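You operate a simulated robot arm through the tools that you are given. There is no shell and no other tool.

The job below is to be done with a simulated two-armed robot. You get a single attempt, and the scene is never put back.

TASK
Proof-load the teal cube on the platen to the aim on the card.
Fine: the load test card; zero the load, jog up to a touch of 0.2 kN (within 0.05), set the dial knob, high pressure, run; wait for the end.

It is judged by the outcome, as a careful person would: the job done as asked, and still so three seconds after it is handed in. It fails if anything else is knocked over, pushed out of place, dropped, spilled or broken.

THE ROBOT
Two 7-joint arms with fingered hands on one trunk that stands fixed in place. Base frame: the origin is at the foot of the trunk, x ahead of it, y to its left, z up. Readings come in mm, degrees, newtons and seconds.
The left shoulder is at [70, 153, 1167], the right one opposite. With the tool pointing down near the work surface each hand reaches from about 100 to 820 mm from the base axis, measured 20 degrees to its own side. Payload 3.9 kg a hand.
The TCP of each hand is the grasp point between the finger pads, 30 mm short of the fingertips. In the tool frame z runs along the fingers and y along their closing line. The gripper opens to 104 mm; its body begins 35 mm behind the TCP. The gripper is a hand of 4 fingers: y runs from the thumb to the fingers, the wrist lies at [-17, -104, -178] in the tool frame, and closing takes about 1.5 s.
Orientation is that of the tool frame in the base frame, as [roll, pitch, yaw] about the fixed x, y, z axes, in that order (R = Rz(yaw) Ry(pitch) Rx(roll)). With the fingers straight down and the wrist toward the robot, the tool's x, y and z point along [0, 1, 0], [1, 0, 0] and [0, 0, -1] of the base frame.

THE INTERFACE
- The arms move only by the tool play_rows. It takes "left_plan", "right_plan" or both (then of equal length, played together; a hand with none holds still); each is a list of rows, each a list of 6 numbers: the turn, a rotation vector about the base's x, y, z in degrees, then the shift along the base's x, y, z in cm. In form: [[ax, ay, az, tx, ty, tz], ...]. A call has 1 to 20 rows; each row is the pose to reach, as a shift and turn from the pose commanded when the call began. "left_hand" and "right_hand" are, for a hand that has rows, the opening, from 0 (shut) to 1 (fully open), set as the call begins (left out, the last holds). Each row takes 0.2 s and may step no farther than 50 mm and 8.6 degrees from the row before; otherwise, or with a gripper value out of range, the whole call is refused. A pose out of reach is approached as far as the arm can. The call stops where the force on the tool passes 40 N (or 10 N more than at its start, if that is more) or the arm is blocked; 0.2 s more then pass. The fingers move at their own pace (about 72 mm/s each) and stop on an object; they squeeze with about 23 N. The grip force told is the motor's: it shows also when the fingers shut on nothing. Time passes only in rows, and 0.2 s behind the last, so rows that repeat a pose let the fingers close. It gives the time, the measured TCP pose, the force on the tool (base axes), the opening and the grip force at its end, in the units of the frame above (readings bear some noise), with the torque about the TCP (base axes, N m) and any sound that the robot's microphone picked up, and new pictures: "views" is both (left out), scene, wrist or none (wrist: the cameras of the hands that moved).
- Cameras (640 x 400 px; columns grow to the right, rows downward): "scene" is now at [115.4, -50, 1401.6]; the picture's right is [-0.59, -0.81, -0.00], its down [-0.46, 0.33, -0.82] and it looks along [0.67, -0.48, -0.57] (base axes); focal length 312 px, centre (320, 200). "left" rides on the left gripper at [-66, -90, -126] in its tool frame; the picture's right is [-0.78, -0.30, 0.56], its down [0.57, -0.70, 0.42] and it looks along [0.26, 0.65, 0.71] (tool axes); focal length 275 px, centre (320, 200). "right" rides on the right gripper at [66, -90, -126] in its tool frame; the picture's right is [-0.78, 0.30, -0.56], its down [-0.57, -0.70, 0.42] and it looks along [-0.26, 0.65, 0.71] (tool axes); focal length 275 px, centre (320, 200). There is no depth. A picture from a camera that has moved, and an enlarged one, comes with that camera's place and axes in the base frame and with its lens. The place of the scene camera against the robot may be out by one fixed shift of up to 12 mm in any direction.
- slide_trunk(by): slides the trunk up (or, below 0, down) by that many mm; the arms and the scene camera ride with it, the base frame stays. It gives what a move gives, with no picture.
- set_fingers(index, middle, ring, thumb_bend, thumb_turn, hand): sets how far each is bent, from 0 (flat) to 1 (curled in); at 0.3 the hand is open as for a grip, at 0.7 the pads meet at the TCP. One left out holds its place. A second passes; each finger stops where it meets its share of the squeeze, and holds until it gets a number again. A gripper value or a shape takes the hand back. It gives what a move gives, with no picture; readings hold the bend of each and the force on the fingers (four entries, about 0 where the hand has none), thumb and palm. thumb_turn goes from beside the hand (0) to across from the fingers (1), as for a grip.
- set_grasp(shape, hand): the hand has 4 fingers and takes this shape, open, in about a second: jaw (thumb against the fingers, like two jaws); tri (thumb and two fingers); tip (a fingertip pinch); poke (one finger out to press); point (the index stretched); flat (the hand flat); cup (the hand cupped); fist (a fist). The gripper value then closes the fingers along that shape, each until it touches; the sizes above hold for jaw. It gives what a move gives, with no picture.
- turn_head(pan, tilt): turns the head with the scene camera to pan (to the left, within 86 degrees either way) and tilt (down, from -29 to 69), counted from straight ahead of the robot. It gives what a move gives, and a new picture of the scene camera.
- zoom(camera, box): a new picture of the part [left, top, right, bottom] of that camera's present view, enlarged. It takes no simulated time.
- sign_off(): hands the job in; it is judged then, once.

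Places have to be worked out from the pictures, the camera data and where the tool is seen. Open the grippers and draw the arms clear of the work before you hand the job in, unless the task says otherwise.

The tools are called after "Request:" as name(argument=value, ...) on one line, values as JSON. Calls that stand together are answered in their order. play_rows: Moves the arms, as the interface text tells. Its arguments: {"type":"object","properties":{"left_plan":{"type":"array","items":{"type":"array","items":{"type":"number"}}},"left_hand":{"type":"number"},"right_plan":{"type":"array","items":{"type":"array","items":{"type":"number"}}},"right_hand":{"type":"number"},"views":{"type":"string","enum":["both","scene","wrist","none"]}},"required":[]} The other tools are called the same way: slide_trunk (by) moves the trunk up or down; set_grasp (shape, hand) gives the hand a shape; set_fingers (index, middle, ring, thumb_bend, thumb_turn, hand) moves the fingers one by one; turn_head (pan, tilt) turns the head that bears the scene camera; zoom (camera, box) takes an enlarged picture of a part of a camera's view; sign_off () hands the job in.

At the start:

```text
clock: 0.0
left_position: [594.9, -114.1, 1184.9]
left_tcp_rot: [180.0, 0.0, 89.9]
left_contact_force: [0.2, 0.0, -0.2]
left_torque: [0.0, -0.01, 0.01]
left_grip_width: 103.5
left_grasp_force: 0.1
left_shape: jaw
left_bend: [0.3, 0.3, 0.3, 0.3, 0.97]
left_finger forces: [0.0, 0.1, 0.0, 0.0, 0.1, 0.1]
right_position: [280.9, -419.1, 1090.7]
right_tcp_rot: [179.9, 0.0, 90.1]
right_contact_force: [0.1, 0.5, 0.5]
right_torque: [0.03, 0.01, 0.0]
right_grip_width: 103.8
right_grasp_force: 0.1
right_shape: jaw
right_bend: [0.3, 0.3, 0.3, 0.3, 0.97]
right_finger forces: [0.1, 0.0, 0.0, 0.0, 0.1, 0.0]
trunk travel left (down, up): [-620.0, 320.0]
head pan, tilt (commanded): [-36.0, 34.4]
```

scene: 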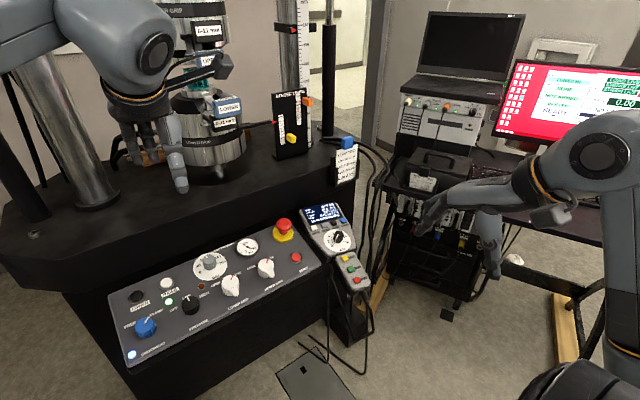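
right: 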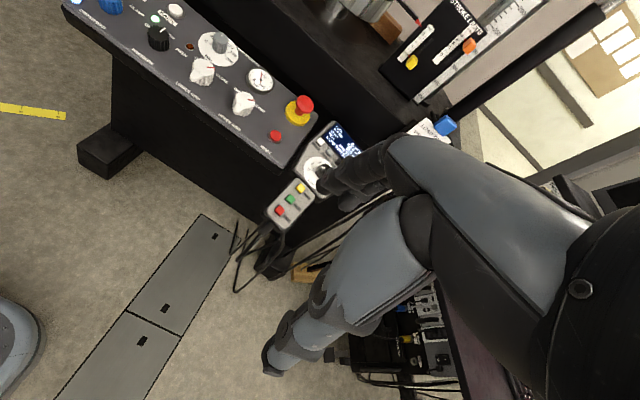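
left: 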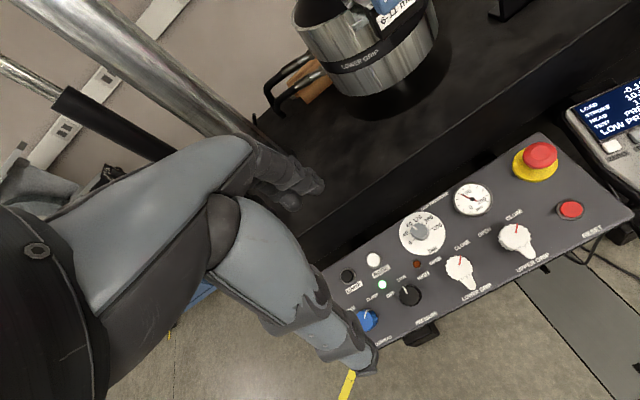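

I start by reading the labels: zooming on the control panel, the pendant, the card and the screen in the scene view.

Request:
zoom(camera="scene", box=[100, 200, 330, 370])

Request:
zoom(camera="scene", box=[290, 190, 380, 300])

Request:
zoom(camera="scene", box=[260, 80, 370, 190])

Request:
zoom(camera="scene", box=[480, 50, 640, 150])

Request:
zoom(camera="scene", box=[140, 0, 260, 180])

Request:
zoom(camera="left", box=[320, 60, 640, 360])

```text
2.35 times, centred on (215, 285) of scene
camera zoom: at [115.4, -50.0, 1401.6], right [-0.59, -0.81, 0.0], down [-0.46, 0.33, -0.82], along [0.67, -0.48, -0.57], focal length 734 px, centre (567, 0)
```

zoom: 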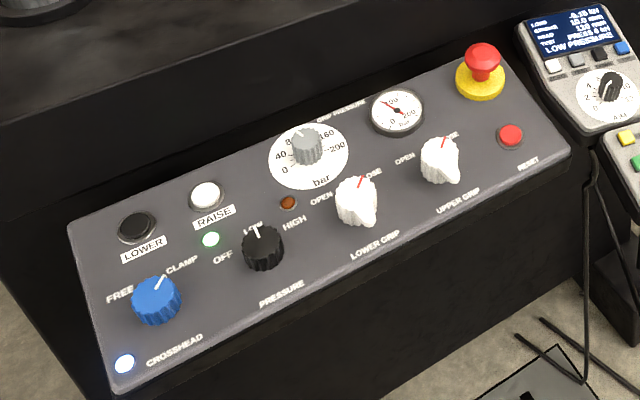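

```text
3.64 times, centred on (335, 245) of scene
camera zoom: at [115.4, -50.0, 1401.6], right [-0.59, -0.81, 0.0], down [-0.46, 0.33, -0.82], along [0.67, -0.48, -0.57], focal length 1134 px, centre (266, 36)
```

zoom: 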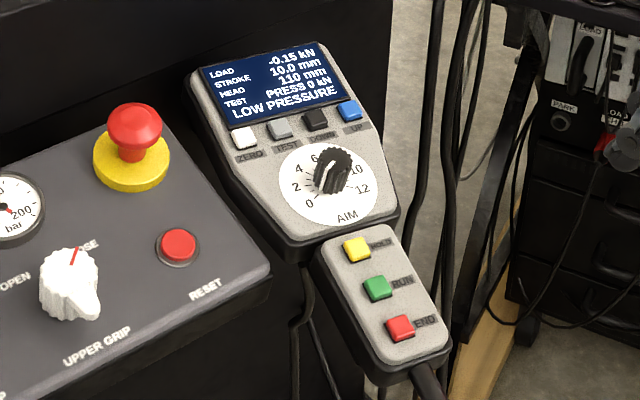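

```text
3.64 times, centred on (315, 135) of scene
camera zoom: at [115.4, -50.0, 1401.6], right [-0.59, -0.81, 0.0], down [-0.46, 0.33, -0.82], along [0.67, -0.48, -0.57], focal length 1134 px, centre (338, 436)
```

zoom: 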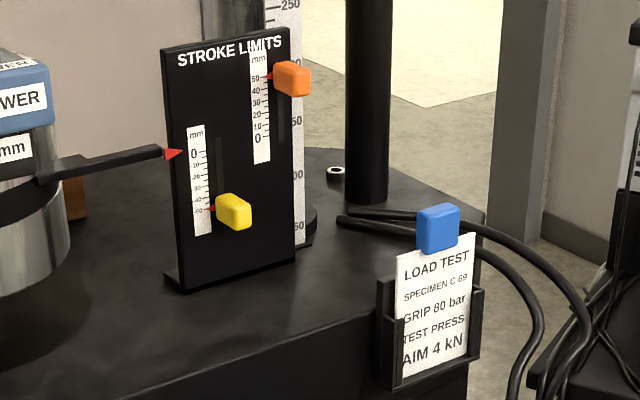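

```text
4.00 times, centred on (560, 100) of scene
camera zoom: at [115.4, -50.0, 1401.6], right [-0.59, -0.81, 0.0], down [-0.46, 0.33, -0.82], along [0.67, -0.48, -0.57], focal length 1247 px, centre (-640, 600)
```

zoom: 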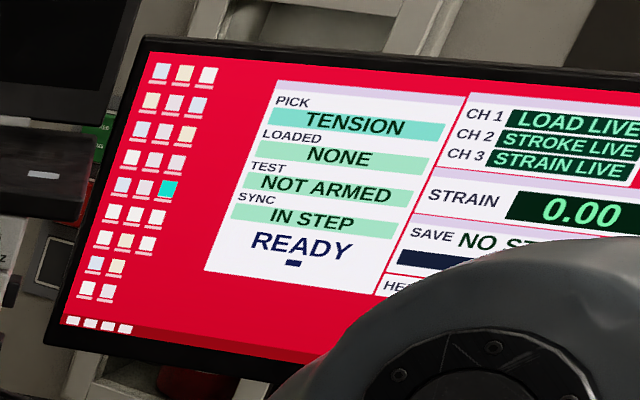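

```text
2.22 times, centred on (200, 90) of scene
camera zoom: at [115.4, -50.0, 1401.6], right [-0.59, -0.81, 0.0], down [-0.46, 0.33, -0.82], along [0.67, -0.48, -0.57], focal length 693 px, centre (587, 444)
```

zoom: 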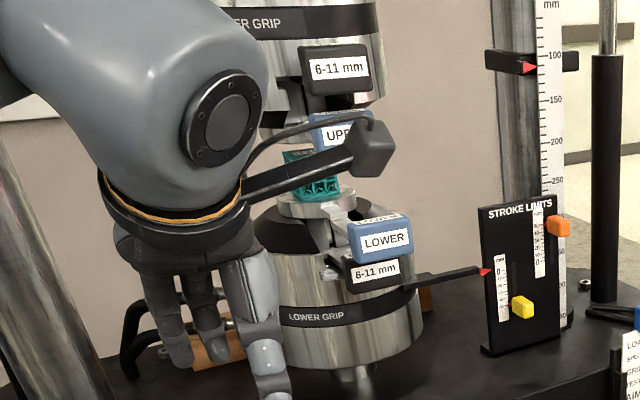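

```text
1.33 times, centred on (480, 210) of left
camera zoom: at [505.6, -179.8, 1310.4], right [-0.3, -0.78, -0.56], down [-0.7, 0.57, -0.42], along [0.65, 0.26, -0.71], focal length 367 px, centre (107, 187)
```

zoom: 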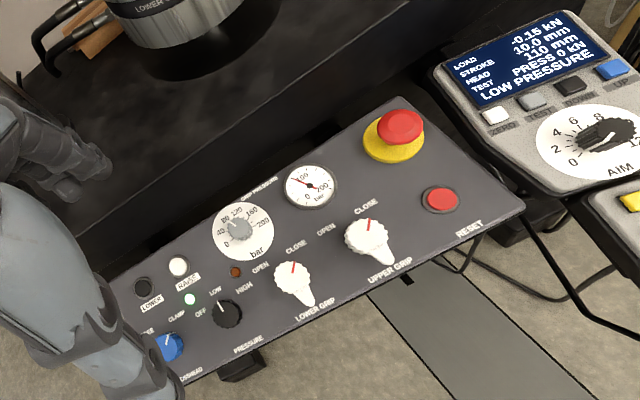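

The card reads LOAD TEST / SPECIMEN C 69 / GRIP 80 bar / TEST PRESS / AIM 4 kN. I zoom closer on the handset labels and the card to be sure.

Request:
zoom(camera="scene", box=[300, 198, 360, 258])

Request:
zoom(camera="scene", box=[325, 130, 365, 190])

Request:
zoom(camera="scene", box=[330, 245, 380, 295])

Request:
zoom(camera="scene", box=[190, 50, 250, 110])

Request:
zoom(camera="left", box=[540, 60, 640, 160])

Request:
zoom(camera="right", box=[260, 110, 380, 240])

```text
6.67 times, centred on (330, 228) of scene
camera zoom: at [115.4, -50.0, 1401.6], right [-0.59, -0.81, 0.0], down [-0.46, 0.33, -0.82], along [0.67, -0.48, -0.57], focal length 2078 px, centre (253, 13)
```

zoom: 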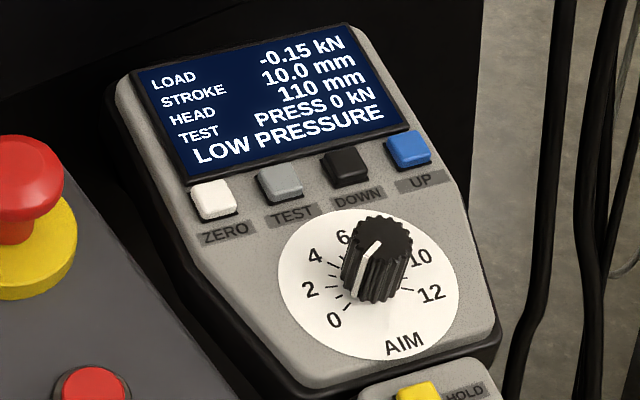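

```text
6.67 times, centred on (345, 160) of scene
camera zoom: at [115.4, -50.0, 1401.6], right [-0.59, -0.81, 0.0], down [-0.46, 0.33, -0.82], along [0.67, -0.48, -0.57], focal length 2078 px, centre (153, 467)
```

zoom: 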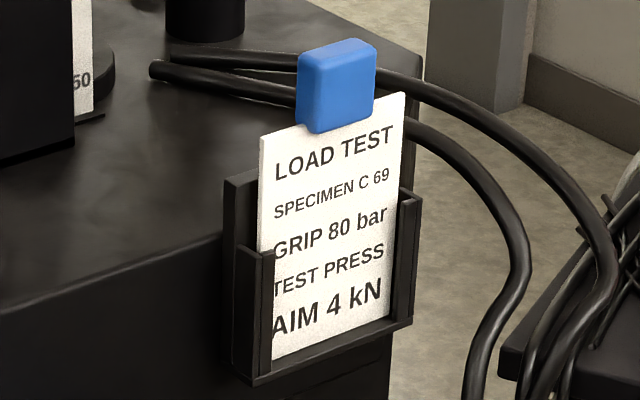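

```text
8.00 times, centred on (355, 270) of scene
camera zoom: at [115.4, -50.0, 1401.6], right [-0.59, -0.81, 0.0], down [-0.46, 0.33, -0.82], along [0.67, -0.48, -0.57], focal length 2494 px, centre (40, -360)
```

zoom: 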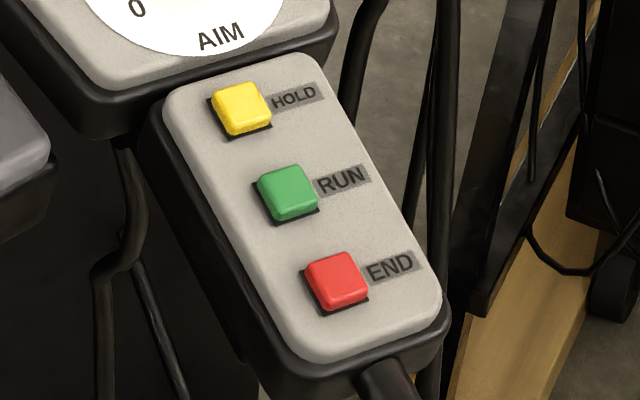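

```text
6.67 times, centred on (220, 80) of scene
camera zoom: at [115.4, -50.0, 1401.6], right [-0.59, -0.81, 0.0], down [-0.46, 0.33, -0.82], along [0.67, -0.48, -0.57], focal length 2078 px, centre (987, 1000)
```

zoom: 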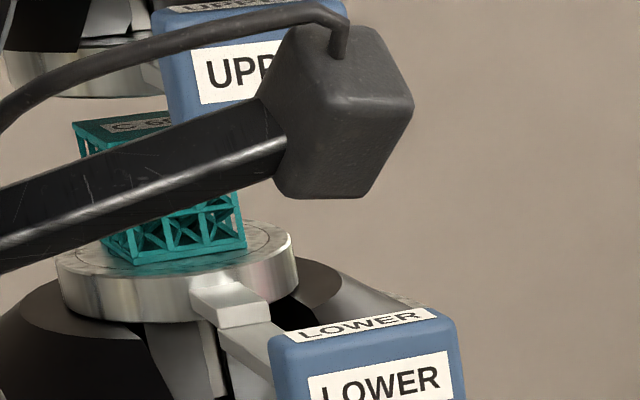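

```text
4.00 times, centred on (590, 110) of left
camera zoom: at [505.6, -179.8, 1310.4], right [-0.3, -0.78, -0.56], down [-0.7, 0.57, -0.42], along [0.65, 0.26, -0.71], focal length 1101 px, centre (-760, 560)
```

zoom: 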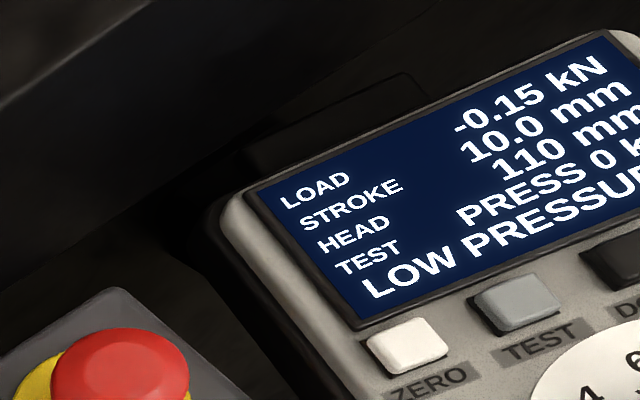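

```text
3.08 times, centred on (320, 175) of right
camera zoom: at [191.3, -354.5, 1216.4], right [0.3, -0.77, 0.56], down [-0.7, -0.57, -0.42], along [0.65, -0.26, -0.71], focal length 847 px, centre (320, 277)
```

zoom: 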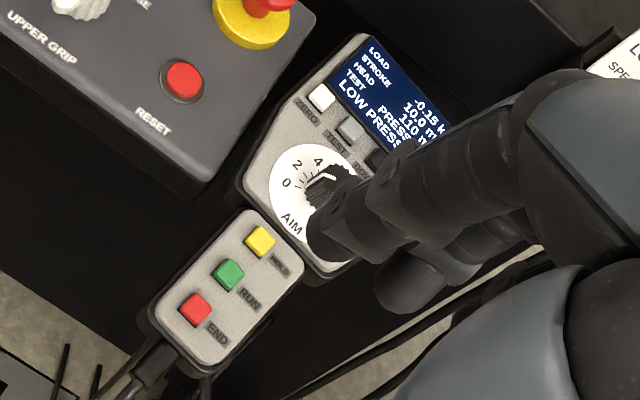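

Zeroing is needed (LOAD -0.15), the AIM knob seems to be at 0 and the pressure selector at LOW. I check the grip pressure knob, gauge, crosshead clamp and stroke limits before moving anything.

Request:
zoom(camera="left", box=[380, 170, 510, 260])

Request:
zoom(camera="left", box=[330, 250, 450, 340])

Request:
zoom(camera="scene", box=[180, 230, 270, 300])

Request:
zoom(camera="scene", box=[265, 80, 325, 160])

Request:
zoom(camera="scene", box=[110, 270, 210, 370])

```text
4.44 times, centred on (445, 215) of left
camera zoom: at [505.6, -179.8, 1310.4], right [-0.3, -0.78, -0.56], down [-0.7, 0.57, -0.42], along [0.65, 0.26, -0.71], focal length 1224 px, centre (-236, 133)
```

zoom: 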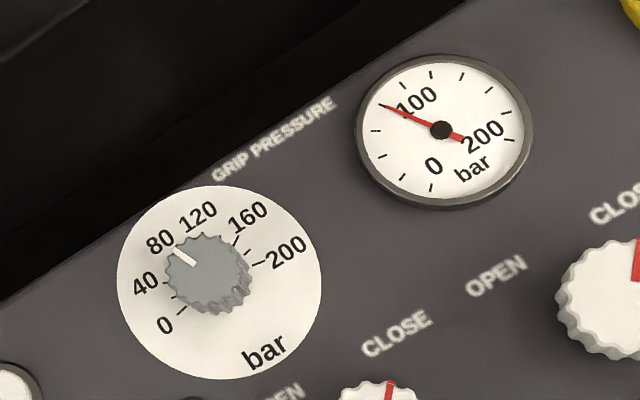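

```text
4.44 times, centred on (390, 295) of left
camera zoom: at [505.6, -179.8, 1310.4], right [-0.3, -0.78, -0.56], down [-0.7, 0.57, -0.42], along [0.65, 0.26, -0.71], focal length 1224 px, centre (9, -222)
```

zoom: 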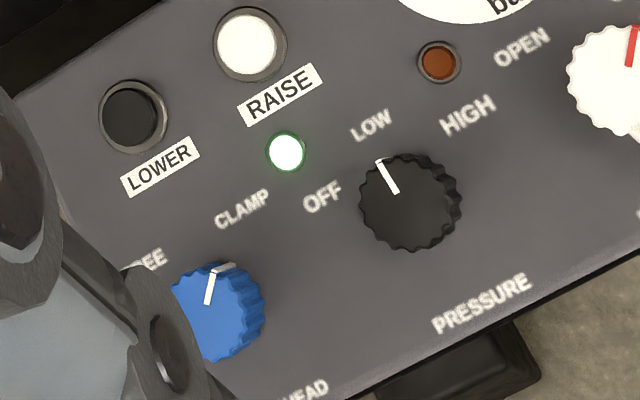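

```text
5.71 times, centred on (225, 265) of scene
camera zoom: at [115.4, -50.0, 1401.6], right [-0.59, -0.81, 0.0], down [-0.46, 0.33, -0.82], along [0.67, -0.48, -0.57], focal length 1782 px, centre (863, -171)
```

zoom: 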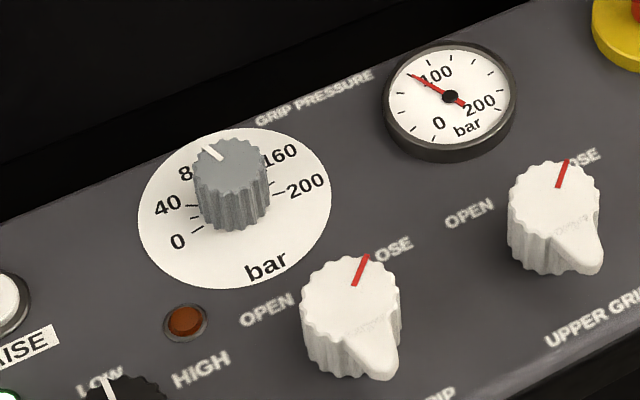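

```text
5.00 times, centred on (295, 120) of scene
camera zoom: at [115.4, -50.0, 1401.6], right [-0.59, -0.81, 0.0], down [-0.46, 0.33, -0.82], along [0.67, -0.48, -0.57], focal length 1559 px, centre (445, 600)
```

zoom: 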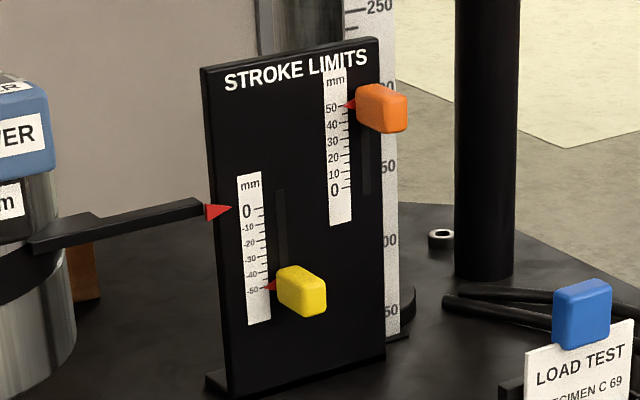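

```text
4.00 times, centred on (160, 320) of scene
camera zoom: at [115.4, -50.0, 1401.6], right [-0.59, -0.81, 0.0], down [-0.46, 0.33, -0.82], along [0.67, -0.48, -0.57], focal length 1247 px, centre (960, -280)
```

zoom: 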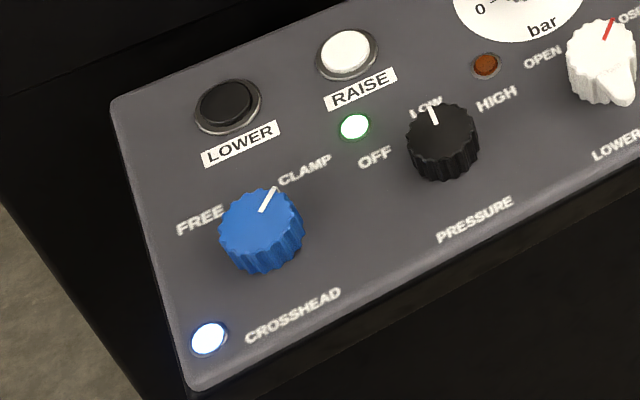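

Grip pressure is already at 80 bar, grips are closed and the crosshead is clamped. I draw the left arm back toward the robot and to its own side to clear the view of the specimen.

Request:
play_rows(left_plan=[[0, 0, 0, -3, 3, 0], [0, 0, 0, -6, 6, 0], [0, 0, 0, -9, 9, 0], [0, 0, 0, -12, 12, 0], [0, 0, 0, -15, 15, 0], [0, 0, 0, -18, 18, 0], [0, 0, 0, -21, 21, 0], [0, 0, 0, -24, 24, 0]], views="both")

```text
clock: 1.8
left_position: [356.3, 128.2, 1184.9]
left_tcp_rot: [179.9, -0.1, 90.0]
left_contact_force: [0.0, 0.2, -0.5]
left_torque: [-0.01, -0.05, 0.02]
left_grip_width: 103.8
left_grasp_force: 0.1
left_shape: jaw
left_bend: [0.3, 0.3, 0.3, 0.3, 0.97]
left_finger forces: [0.1, 0.1, 0.0, 0.0, 0.1, 0.0]
right_position: [279.3, -417.6, 1092.2]
right_tcp_rot: [179.8, 0.1, 90.2]
right_contact_force: [-1.4, 0.1, 0.3]
right_torque: [0.01, 0.0, 0.0]
right_grip_width: 103.8
right_grasp_force: 0.1
right_shape: jaw
right_bend: [0.3, 0.3, 0.3, 0.3, 0.97]
right_finger forces: [0.1, 0.1, 0.0, 0.0, 0.1, 0.0]
trunk travel left (down, up): [-620.0, 320.0]
head pan, tilt (commanded): [-36.0, 34.4]
camera scene: at [112.8, -47.8, 1401.9], right [-0.59, -0.81, 0.0], down [-0.46, 0.33, -0.83], along [0.67, -0.49, -0.56], focal length 312 px, centre (320, 200)
camera left: at [265.7, 62.5, 1309.8], right [-0.29, -0.78, -0.56], down [-0.7, 0.57, -0.43], along [0.65, 0.26, -0.71], focal length 275 px, centre (320, 200)
```

scene: 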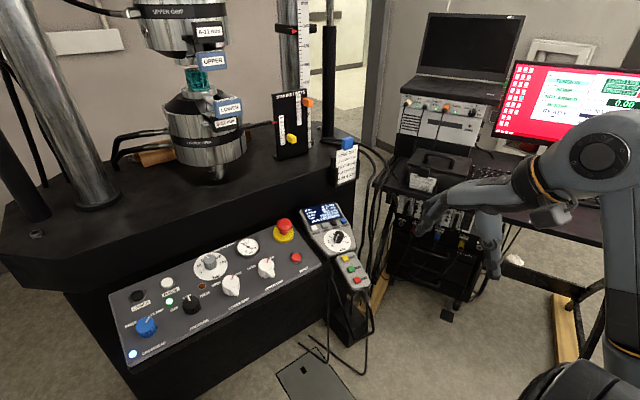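
left: 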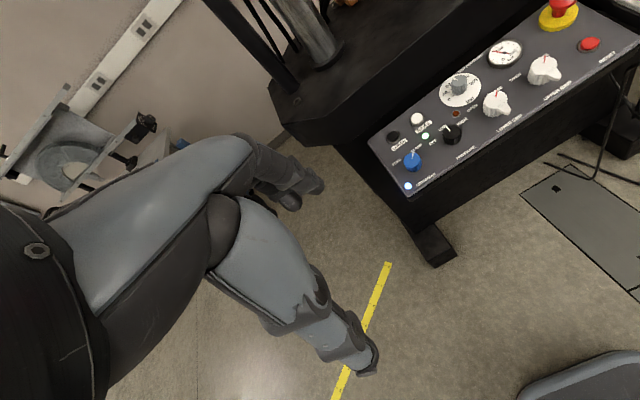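

Now I zoom on the specimen between the grips to judge the gap.

Request:
zoom(camera="scene", box=[150, 20, 250, 130])

Request:
zoom(camera="scene", box=[170, 50, 230, 110])

Request:
zoom(camera="scene", box=[295, 195, 385, 295])

```text
3.64 times, centred on (200, 75) of scene
camera zoom: at [112.8, -47.8, 1401.9], right [-0.59, -0.81, 0.0], down [-0.46, 0.33, -0.83], along [0.67, -0.49, -0.56], focal length 1134 px, centre (756, 654)
```

zoom: 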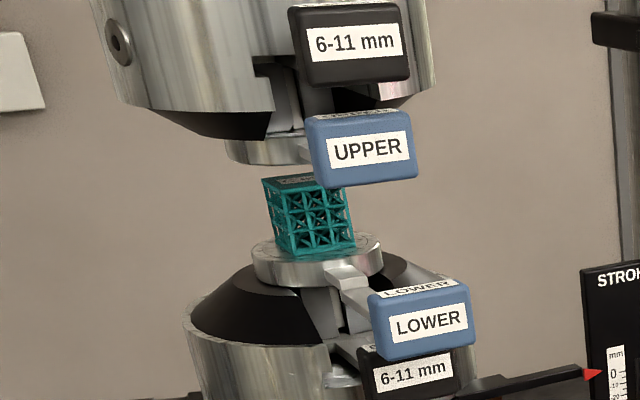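

```text
6.67 times, centred on (200, 80) of scene
camera zoom: at [112.8, -47.8, 1401.9], right [-0.59, -0.81, 0.0], down [-0.46, 0.33, -0.83], along [0.67, -0.49, -0.56], focal length 2078 px, centre (1120, 1000)
```

zoom: 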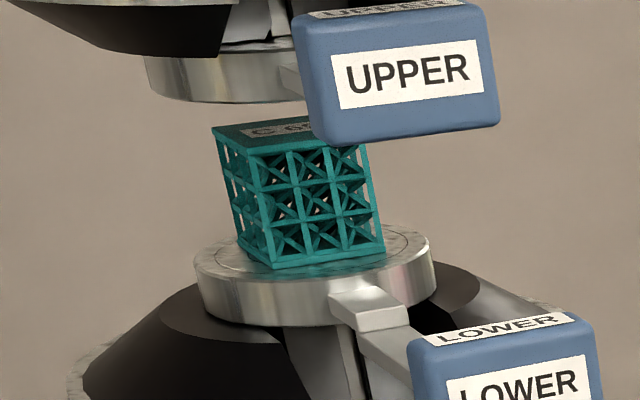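

```text
4.00 times, centred on (340, 245) of scene
camera zoom: at [112.8, -47.8, 1401.9], right [-0.59, -0.81, 0.0], down [-0.46, 0.33, -0.83], along [0.67, -0.49, -0.56], focal length 1247 px, centre (240, 20)
```

zoom: 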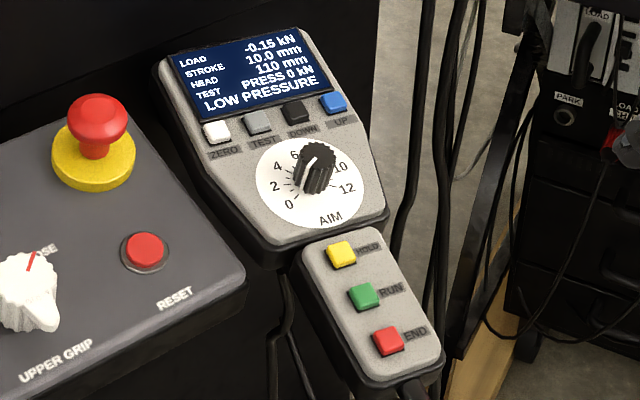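

The cube sits centred on the lower platen with a clear gap above. I shape the right hand to poke, and look at it with its own camera to find where the index tip lies.

Request:
set_grasp(hand="right", shape="poke")

Request:
zoom(camera="right", box=[0, 0, 640, 400])

Request:
zoom(camera="scene", box=[400, 130, 640, 300])

```text
clock: 2.7
left_position: [359.8, 126.3, 1183.9]
left_tcp_rot: [180.0, 0.0, 90.1]
left_contact_force: [1.1, 1.2, 0.2]
left_torque: [0.0, 0.0, 0.0]
left_grip_width: 103.7
left_grasp_force: 0.0
left_shape: jaw
left_bend: [0.3, 0.3, 0.3, 0.3, 0.97]
left_finger forces: [0.1, 0.0, 0.1, 0.0, 0.0, 0.0]
right_position: [280.7, -420.7, 1091.2]
right_tcp_rot: [179.9, 0.1, 90.0]
right_contact_force: [1.0, -0.5, 0.4]
right_torque: [0.01, 0.02, -0.01]
right_grip_width: 0.1
right_grasp_force: 0.0
right_shape: poke
right_bend: [0.7, 0.7, 0.99, 1.0, 1.0]
right_finger forces: [0.0, 0.0, 0.0, 0.0, 0.0, 0.0]
trunk travel left (down, up): [-620.0, 320.0]
head pan, tilt (commanded): [-36.0, 34.4]
```

```text
1.00 times, centred on (320, 200) of right (not enlarged: the box is as wide or as high as the picture)
camera zoom: at [191.3, -354.5, 1216.4], right [0.3, -0.77, 0.56], down [-0.7, -0.57, -0.42], along [0.65, -0.26, -0.71], focal length 275 px, centre (320, 200)
```

zoom: 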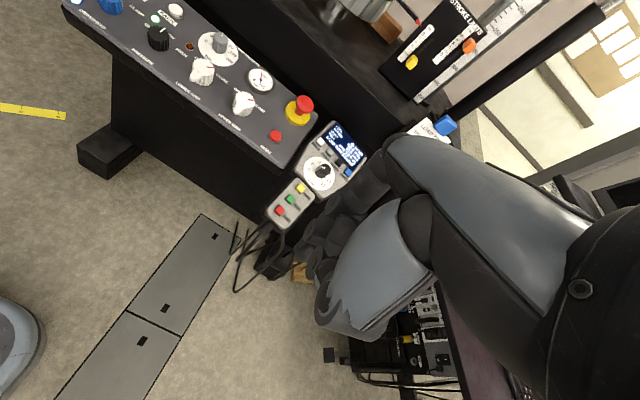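

```text
2.35 times, centred on (520, 215) of scene
camera zoom: at [115.4, -50.0, 1401.6], right [-0.59, -0.81, 0.0], down [-0.46, 0.33, -0.82], along [0.67, -0.48, -0.57], focal length 734 px, centre (-151, 165)
```

zoom: 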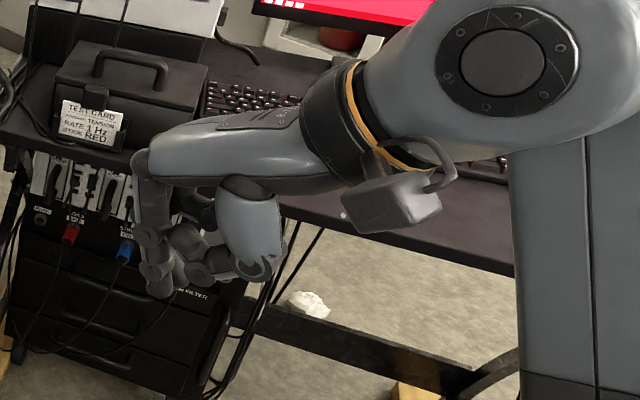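

I zoom in closer on the poking finger to see which finger is out and how far it extends.

Request:
zoom(camera="right", box=[260, 130, 420, 330])

Request:
zoom(camera="scene", box=[430, 170, 540, 290])

```text
2.00 times, centred on (340, 230) of right
camera zoom: at [191.3, -354.5, 1216.4], right [0.3, -0.77, 0.56], down [-0.7, -0.57, -0.42], along [0.65, -0.26, -0.71], focal length 551 px, centre (280, 140)
```

zoom: 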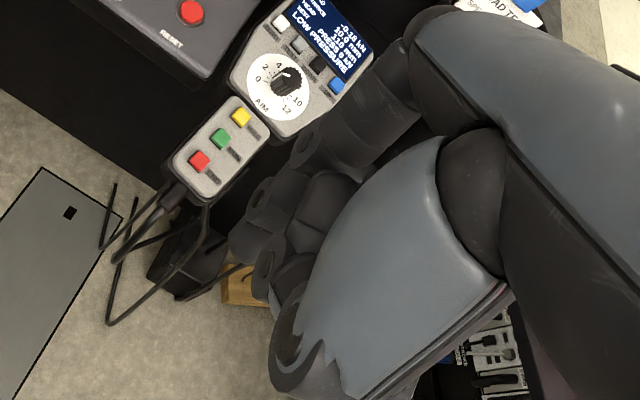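

```text
3.33 times, centred on (485, 230) of scene
camera zoom: at [115.4, -50.0, 1401.6], right [-0.59, -0.81, 0.0], down [-0.46, 0.33, -0.82], along [0.67, -0.48, -0.57], focal length 1039 px, centre (-230, 100)
```

zoom: 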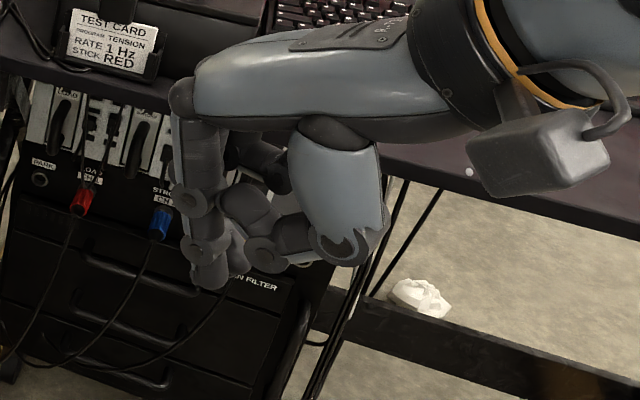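

The tip is dark on dark, so I zoom in the hand's own camera more tightly to locate the index tip.

Request:
zoom(camera="right", box=[280, 160, 380, 260])

Request:
zoom(camera="scene", box=[435, 205, 505, 275])

```text
4.00 times, centred on (330, 210) of right
camera zoom: at [191.3, -354.5, 1216.4], right [0.3, -0.77, 0.56], down [-0.7, -0.57, -0.42], along [0.65, -0.26, -0.71], focal length 1101 px, centre (280, 160)
```

zoom: 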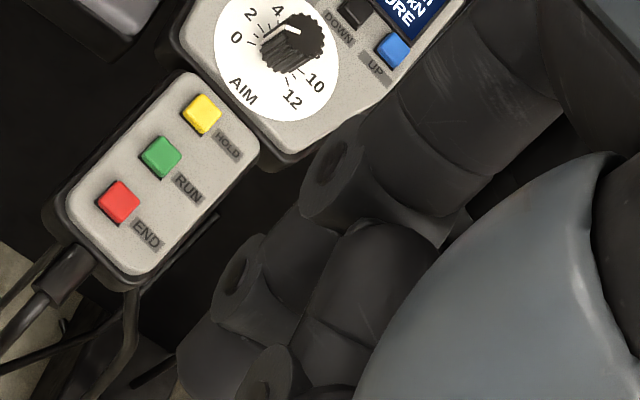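

```text
5.71 times, centred on (470, 240) of scene
camera zoom: at [115.4, -50.0, 1401.6], right [-0.59, -0.81, 0.0], down [-0.46, 0.33, -0.82], along [0.67, -0.48, -0.57], focal length 1782 px, centre (-537, -29)
```

zoom: 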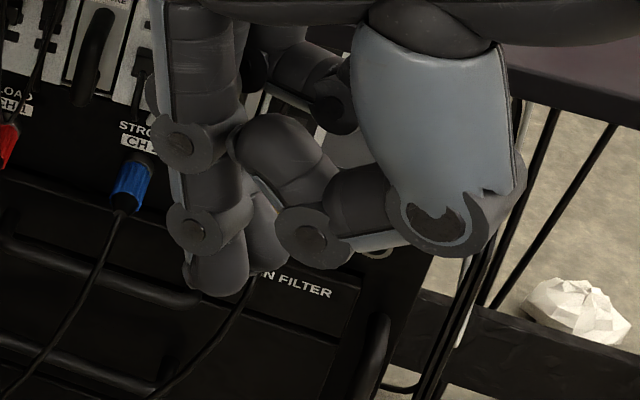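

Index is the finger out, its tip roughly 18 mm inboard of the TCP line. To have a second eye on the handset I bring the left hand forward again (high up), turned 40 degrees toward the handset.

Request:
play_rows(left_plan=[[0, 0, -5, 2.5, -2.9, 0], [0, 0, -10, 5, -5.8, 0], [0, 0, -15, 7.5, -8.7, 0], [0, 0, -20, 10, -11.6, 0], [0, 0, -25, 12.5, -14.5, 0], [0, 0, -30, 15, -17.4, 0], [0, 0, -35, 17.5, -20.3, 0], [0, 0, -40, 20, -23, 0]], views="both")

```text
clock: 4.5
left_position: [558.7, -105.1, 1183.3]
left_tcp_rot: [-179.9, 0.0, 50.0]
left_contact_force: [0.0, -0.7, 0.5]
left_torque: [0.01, 0.0, -0.01]
left_grip_width: 103.9
left_grasp_force: 0.0
left_shape: jaw
left_bend: [0.3, 0.3, 0.3, 0.3, 0.97]
left_finger forces: [0.0, 0.0, 0.1, 0.0, 0.0, 0.0]
right_position: [280.9, -421.8, 1089.7]
right_tcp_rot: [180.0, 0.0, 90.0]
right_contact_force: [0.6, -0.1, -0.1]
right_torque: [-0.01, 0.04, 0.0]
right_grip_width: 0.1
right_grasp_force: 0.1
right_shape: poke
right_bend: [0.7, 0.7, 0.99, 1.0, 1.0]
right_finger forces: [0.0, 0.0, 0.0, 0.0, 0.0, 0.0]
trunk travel left (down, up): [-620.0, 320.0]
head pan, tilt (commanded): [-36.0, 34.4]
camera scene: at [116.5, -51.5, 1401.4], right [-0.59, -0.81, 0.0], down [-0.46, 0.33, -0.82], along [0.67, -0.48, -0.57], focal length 312 px, centre (320, 200)
camera left: at [447.7, -98.5, 1307.8], right [-0.73, -0.4, -0.56], down [-0.17, 0.89, -0.42], along [0.67, -0.21, -0.71], focal length 275 px, centre (320, 200)
```

scene: 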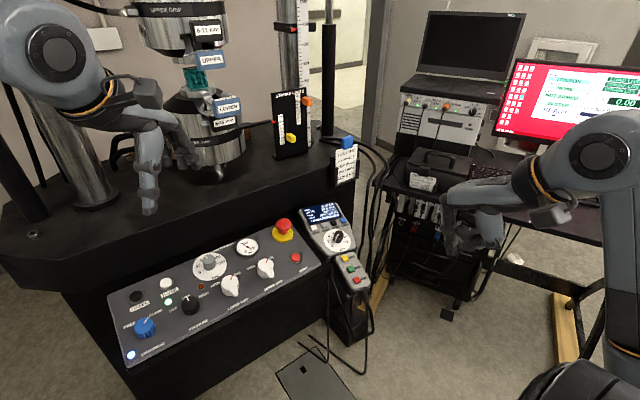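
left: 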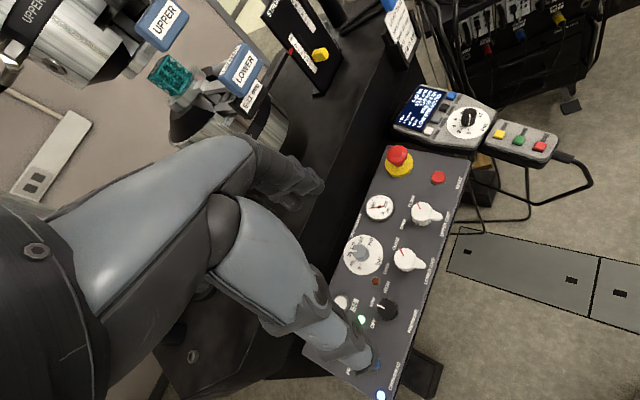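

This left view shows the handset, the panel and the cube. I zoom on the handset to triangulate its keys.

Request:
zoom(camera="left", box=[380, 70, 560, 180])

Request:
zoom(camera="left", box=[140, 20, 280, 120])

Request:
zoom(camera="scene", box=[290, 195, 380, 295])

Request:
zoom(camera="right", box=[250, 110, 370, 230])

```text
3.56 times, centred on (470, 125) of left
camera zoom: at [447.7, -98.5, 1307.8], right [-0.73, -0.4, -0.56], down [-0.17, 0.89, -0.42], along [0.67, -0.21, -0.71], focal length 979 px, centre (-213, 467)
```

zoom: 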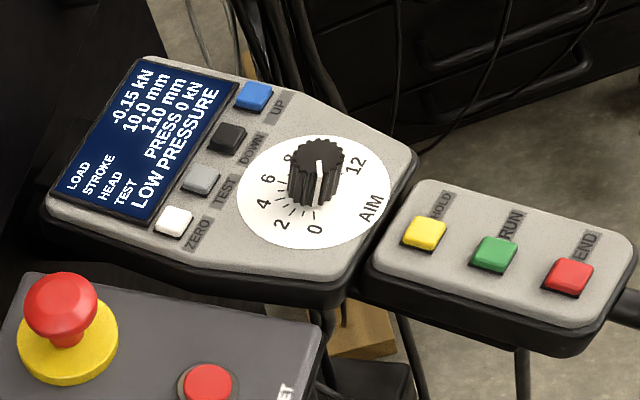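

```text
4.00 times, centred on (210, 70) of left
camera zoom: at [447.7, -98.5, 1307.8], right [-0.73, -0.4, -0.56], down [-0.17, 0.89, -0.42], along [0.67, -0.21, -0.71], focal length 1101 px, centre (760, 720)
```

zoom: 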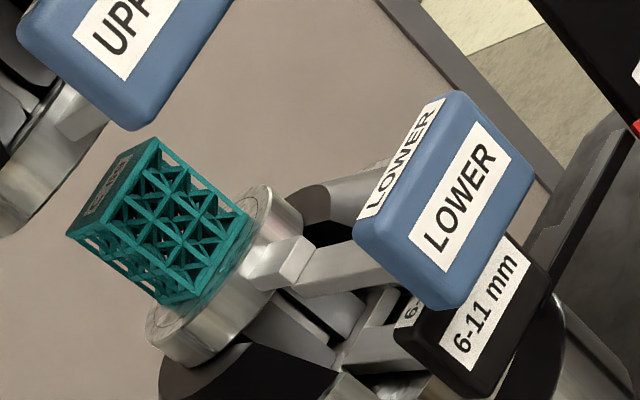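

```text
4.00 times, centred on (335, 245) of scene
camera zoom: at [116.5, -51.5, 1401.4], right [-0.59, -0.81, 0.0], down [-0.46, 0.33, -0.82], along [0.67, -0.48, -0.57], focal length 1247 px, centre (260, 20)
```

zoom: 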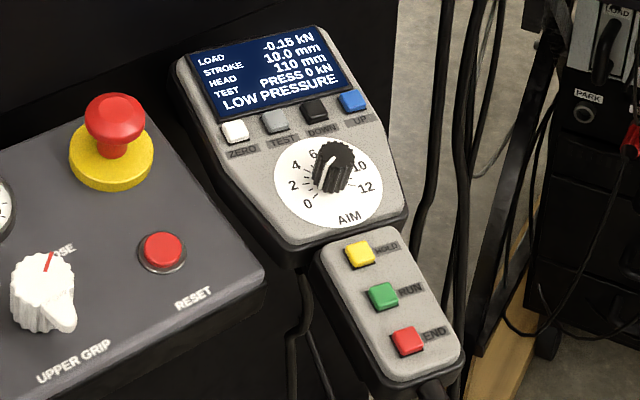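

```text
3.33 times, centred on (310, 170) of right
camera zoom: at [192.1, -355.8, 1215.8], right [0.3, -0.78, 0.56], down [-0.7, -0.57, -0.42], along [0.65, -0.26, -0.71], focal length 918 px, centre (353, 300)
```

zoom: 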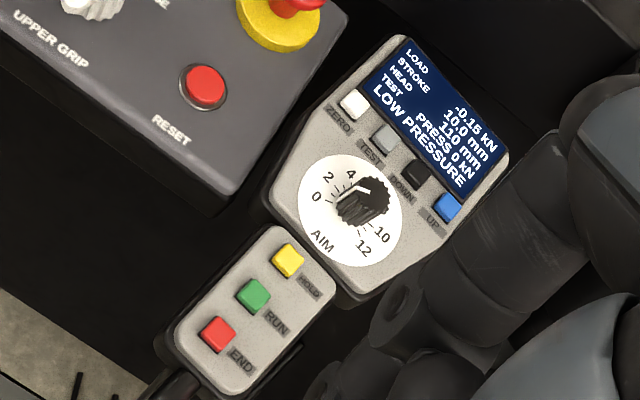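

Triangulating gives ZERO ≈ (689,-442,831), UP ≈ (673,-537,825), AIM dial centre ≈ (626,-479,809), RUN ≈ (536,-451,789), with the faces tilted about 16° toward me. I move the right hand part of the way toward ZERO, staying high.

Request:
play_rows(right_plan=[[0, 0, 0, 4, -0.3, -1.3], [0, 0, 0, 8, -0.6, -2.6], [0, 0, 0, 12, -0.9, -3.9], [0, 0, 0, 16, -1.2, -5.2], [0, 0, 0, 20, -1.5, -6.5], [0, 0, 0, 24, -1.8, -7.8], [0, 0, 0, 28, -2.1, -9.1]], views="both")

```text
clock: 6.1
left_position: [560.0, -104.5, 1182.1]
left_tcp_rot: [-179.9, 0.2, 50.0]
left_contact_force: [0.3, 0.4, -0.7]
left_torque: [-0.03, 0.01, 0.04]
left_grip_width: 103.9
left_grasp_force: 0.0
left_shape: jaw
left_bend: [0.3, 0.3, 0.3, 0.3, 0.97]
left_finger forces: [0.1, 0.0, 0.1, 0.0, 0.0, 0.0]
right_position: [562.8, -441.4, 998.5]
right_tcp_rot: [-179.9, 0.1, 90.1]
right_contact_force: [0.2, 0.0, -0.4]
right_torque: [-0.05, 0.03, 0.01]
right_grip_width: 0.0
right_grasp_force: 0.1
right_shape: poke
right_bend: [0.7, 0.7, 0.99, 1.0, 1.0]
right_finger forces: [0.0, 0.0, 0.0, 0.1, 0.0, 0.0]
trunk travel left (down, up): [-620.0, 320.0]
head pan, tilt (commanded): [-36.0, 34.4]
camera scene: at [117.4, -50.0, 1401.4], right [-0.59, -0.81, 0.0], down [-0.46, 0.33, -0.82], along [0.67, -0.48, -0.57], focal length 312 px, centre (320, 200)
camera right: at [473.3, -376.0, 1124.4], right [0.3, -0.77, 0.56], down [-0.7, -0.57, -0.42], along [0.65, -0.27, -0.71], focal length 275 px, centre (320, 200)
```

scene: 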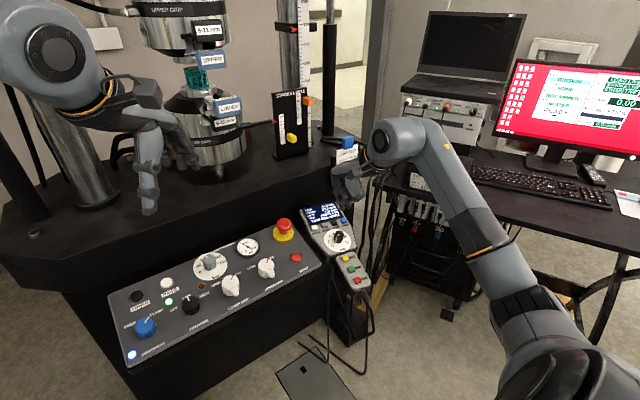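
right: 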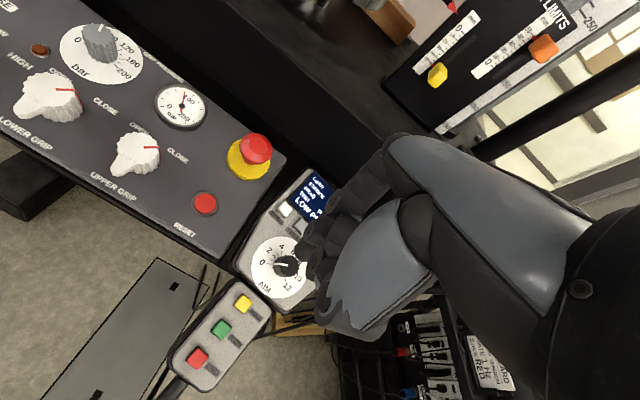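

The arm is moving cleanly and both the left and the right cameras see the finger against the handset. I go on to hover some 60 mm above ZERO.

Request:
play_rows(right_plan=[[0, 0, 0, 3.5, -0.5, -2], [0, 0, 0, 7, -1, -4], [0, 0, 0, 10.5, -1.4, -6], [0, 0, 0, 13.8, -1.8, -8]], views="both")

Request:
zoom(camera="left", box=[370, 40, 530, 160])

Request:
zoom(camera="scene", box=[280, 160, 400, 280])

Request:
zoom(camera="right", box=[200, 160, 400, 310])

```text
clock: 7.1
left_position: [560.3, -103.5, 1182.3]
left_tcp_rot: [-179.9, 0.2, 50.1]
left_contact_force: [0.4, -0.1, -0.9]
left_torque: [-0.02, 0.02, -0.03]
left_grip_width: 103.7
left_grasp_force: 0.0
left_shape: jaw
left_bend: [0.3, 0.3, 0.3, 0.3, 0.97]
left_finger forces: [0.0, 0.1, 0.0, 0.1, 0.0, 0.0]
right_position: [702.3, -460.9, 917.5]
right_tcp_rot: [-179.9, 0.1, 90.2]
right_contact_force: [0.1, -0.2, 0.2]
right_torque: [0.02, 0.03, -0.02]
right_grip_width: 0.0
right_grasp_force: 0.0
right_shape: poke
right_bend: [0.7, 0.7, 0.99, 1.0, 1.0]
right_finger forces: [0.0, 0.0, 0.0, 0.1, 0.0, 0.0]
trunk travel left (down, up): [-620.0, 320.0]
head pan, tilt (commanded): [-36.0, 34.4]
camera scene: at [117.8, -49.5, 1401.3], right [-0.59, -0.81, 0.0], down [-0.46, 0.33, -0.82], along [0.67, -0.48, -0.57], focal length 312 px, centre (320, 200)
camera right: at [613.1, -395.2, 1042.7], right [0.3, -0.77, 0.56], down [-0.7, -0.57, -0.42], along [0.65, -0.26, -0.71], focal length 275 px, centre (320, 200)
```

scene: 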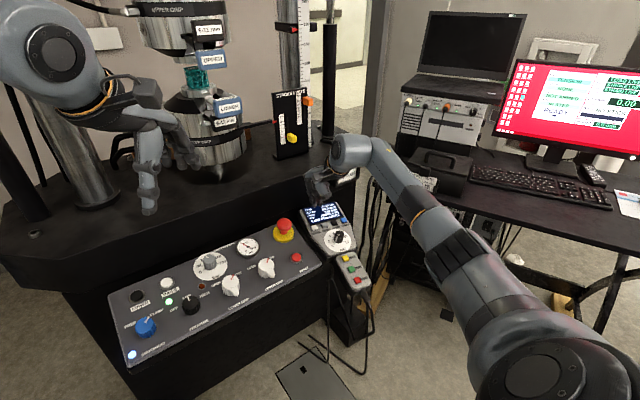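
right: 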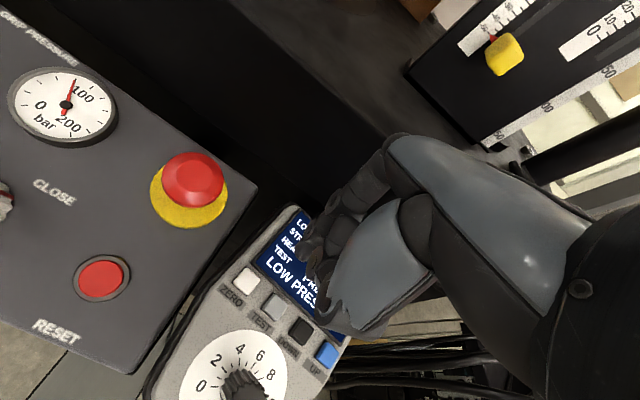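

```text
3.33 times, centred on (450, 100) of left
camera zoom: at [448.7, -96.1, 1307.7], right [-0.73, -0.4, -0.56], down [-0.17, 0.89, -0.42], along [0.67, -0.21, -0.72], focal length 918 px, centre (-113, 533)
```

zoom: 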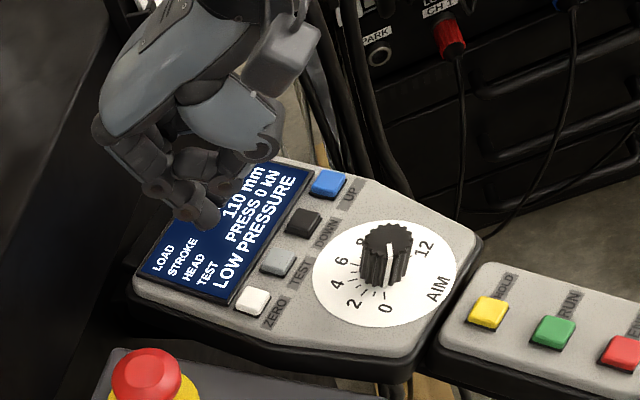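

```text
3.33 times, centred on (340, 220) of scene
camera zoom: at [117.8, -49.5, 1401.3], right [-0.59, -0.81, 0.0], down [-0.46, 0.33, -0.82], along [0.67, -0.48, -0.57], focal length 1039 px, centre (253, 133)
```

zoom: 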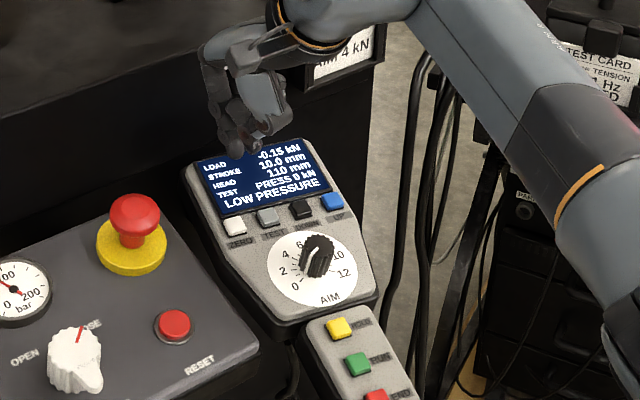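

```text
2.67 times, centred on (300, 235) of right
camera zoom: at [613.1, -395.2, 1042.7], right [0.3, -0.77, 0.56], down [-0.7, -0.57, -0.42], along [0.65, -0.26, -0.71], focal length 734 px, centre (373, 107)
```

zoom: 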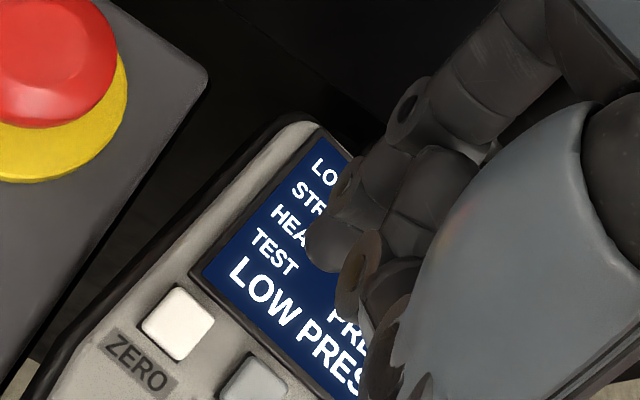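

The index tip turns out to lie on the TCP line (about 33 mm beyond it), now at ≈ (708,-458,883). I shift it to about 20 mm above the ZERO key.

Request:
play_rows(right_plan=[[0, 0, 0, -1, 0.8, -1], [0, 0, 0, -1.9, 1.6, -3]], views="none")

Request:
zoom(camera="left", box=[380, 70, 480, 150])

Request:
zoom(camera="scene", box=[290, 180, 370, 260])

Request:
zoom(camera="right", box=[200, 180, 360, 310])

```text
clock: 7.7
left_position: [559.4, -103.4, 1182.5]
left_tcp_rot: [-179.9, 0.0, 50.0]
left_contact_force: [0.4, 0.6, -0.2]
left_torque: [0.01, 0.03, 0.02]
left_grip_width: 103.8
left_grasp_force: 0.1
left_shape: jaw
left_bend: [0.3, 0.3, 0.3, 0.3, 0.97]
left_finger forces: [0.0, 0.0, 0.0, 0.0, 0.0, 0.0]
right_position: [681.8, -444.3, 889.3]
right_tcp_rot: [179.9, 0.1, 90.1]
right_contact_force: [-0.3, 0.1, -0.6]
right_torque: [-0.01, 0.02, -0.01]
right_grip_width: 0.0
right_grasp_force: 0.1
right_shape: poke
right_bend: [0.7, 0.7, 0.99, 1.0, 1.0]
right_finger forces: [0.0, 0.0, 0.0, 0.0, 0.0, 0.0]
trunk travel left (down, up): [-620.0, 320.0]
head pan, tilt (commanded): [-36.0, 34.4]
```

```text
5.00 times, centred on (430, 110) of left
camera zoom: at [447.0, -96.9, 1308.3], right [-0.73, -0.4, -0.56], down [-0.17, 0.89, -0.42], along [0.67, -0.21, -0.71], focal length 1376 px, centre (-230, 650)
```

zoom: 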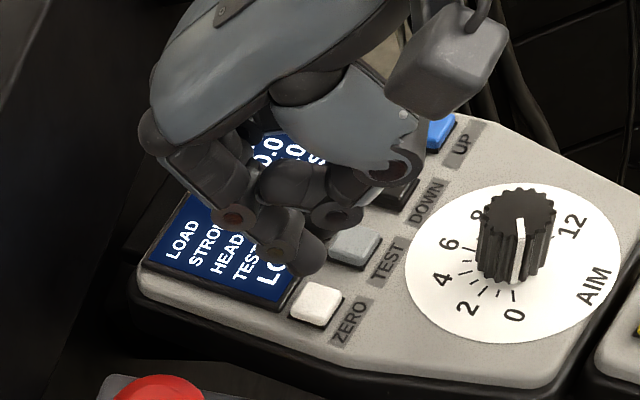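

```text
5.00 times, centred on (330, 220) of scene
camera zoom: at [116.1, -50.2, 1401.5], right [-0.59, -0.81, 0.0], down [-0.46, 0.33, -0.82], along [0.67, -0.48, -0.57], focal length 1559 px, centre (270, 100)
```

zoom: 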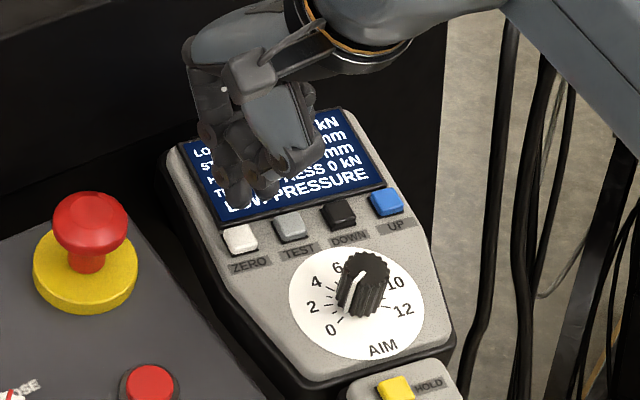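

```text
3.08 times, centred on (280, 245) of right
camera zoom: at [591.9, -378.9, 1014.5], right [0.3, -0.77, 0.56], down [-0.7, -0.57, -0.43], along [0.65, -0.26, -0.71], focal length 847 px, centre (443, 62)
```

zoom: 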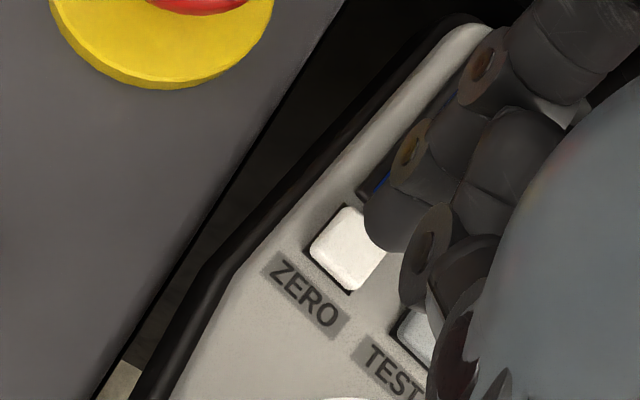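

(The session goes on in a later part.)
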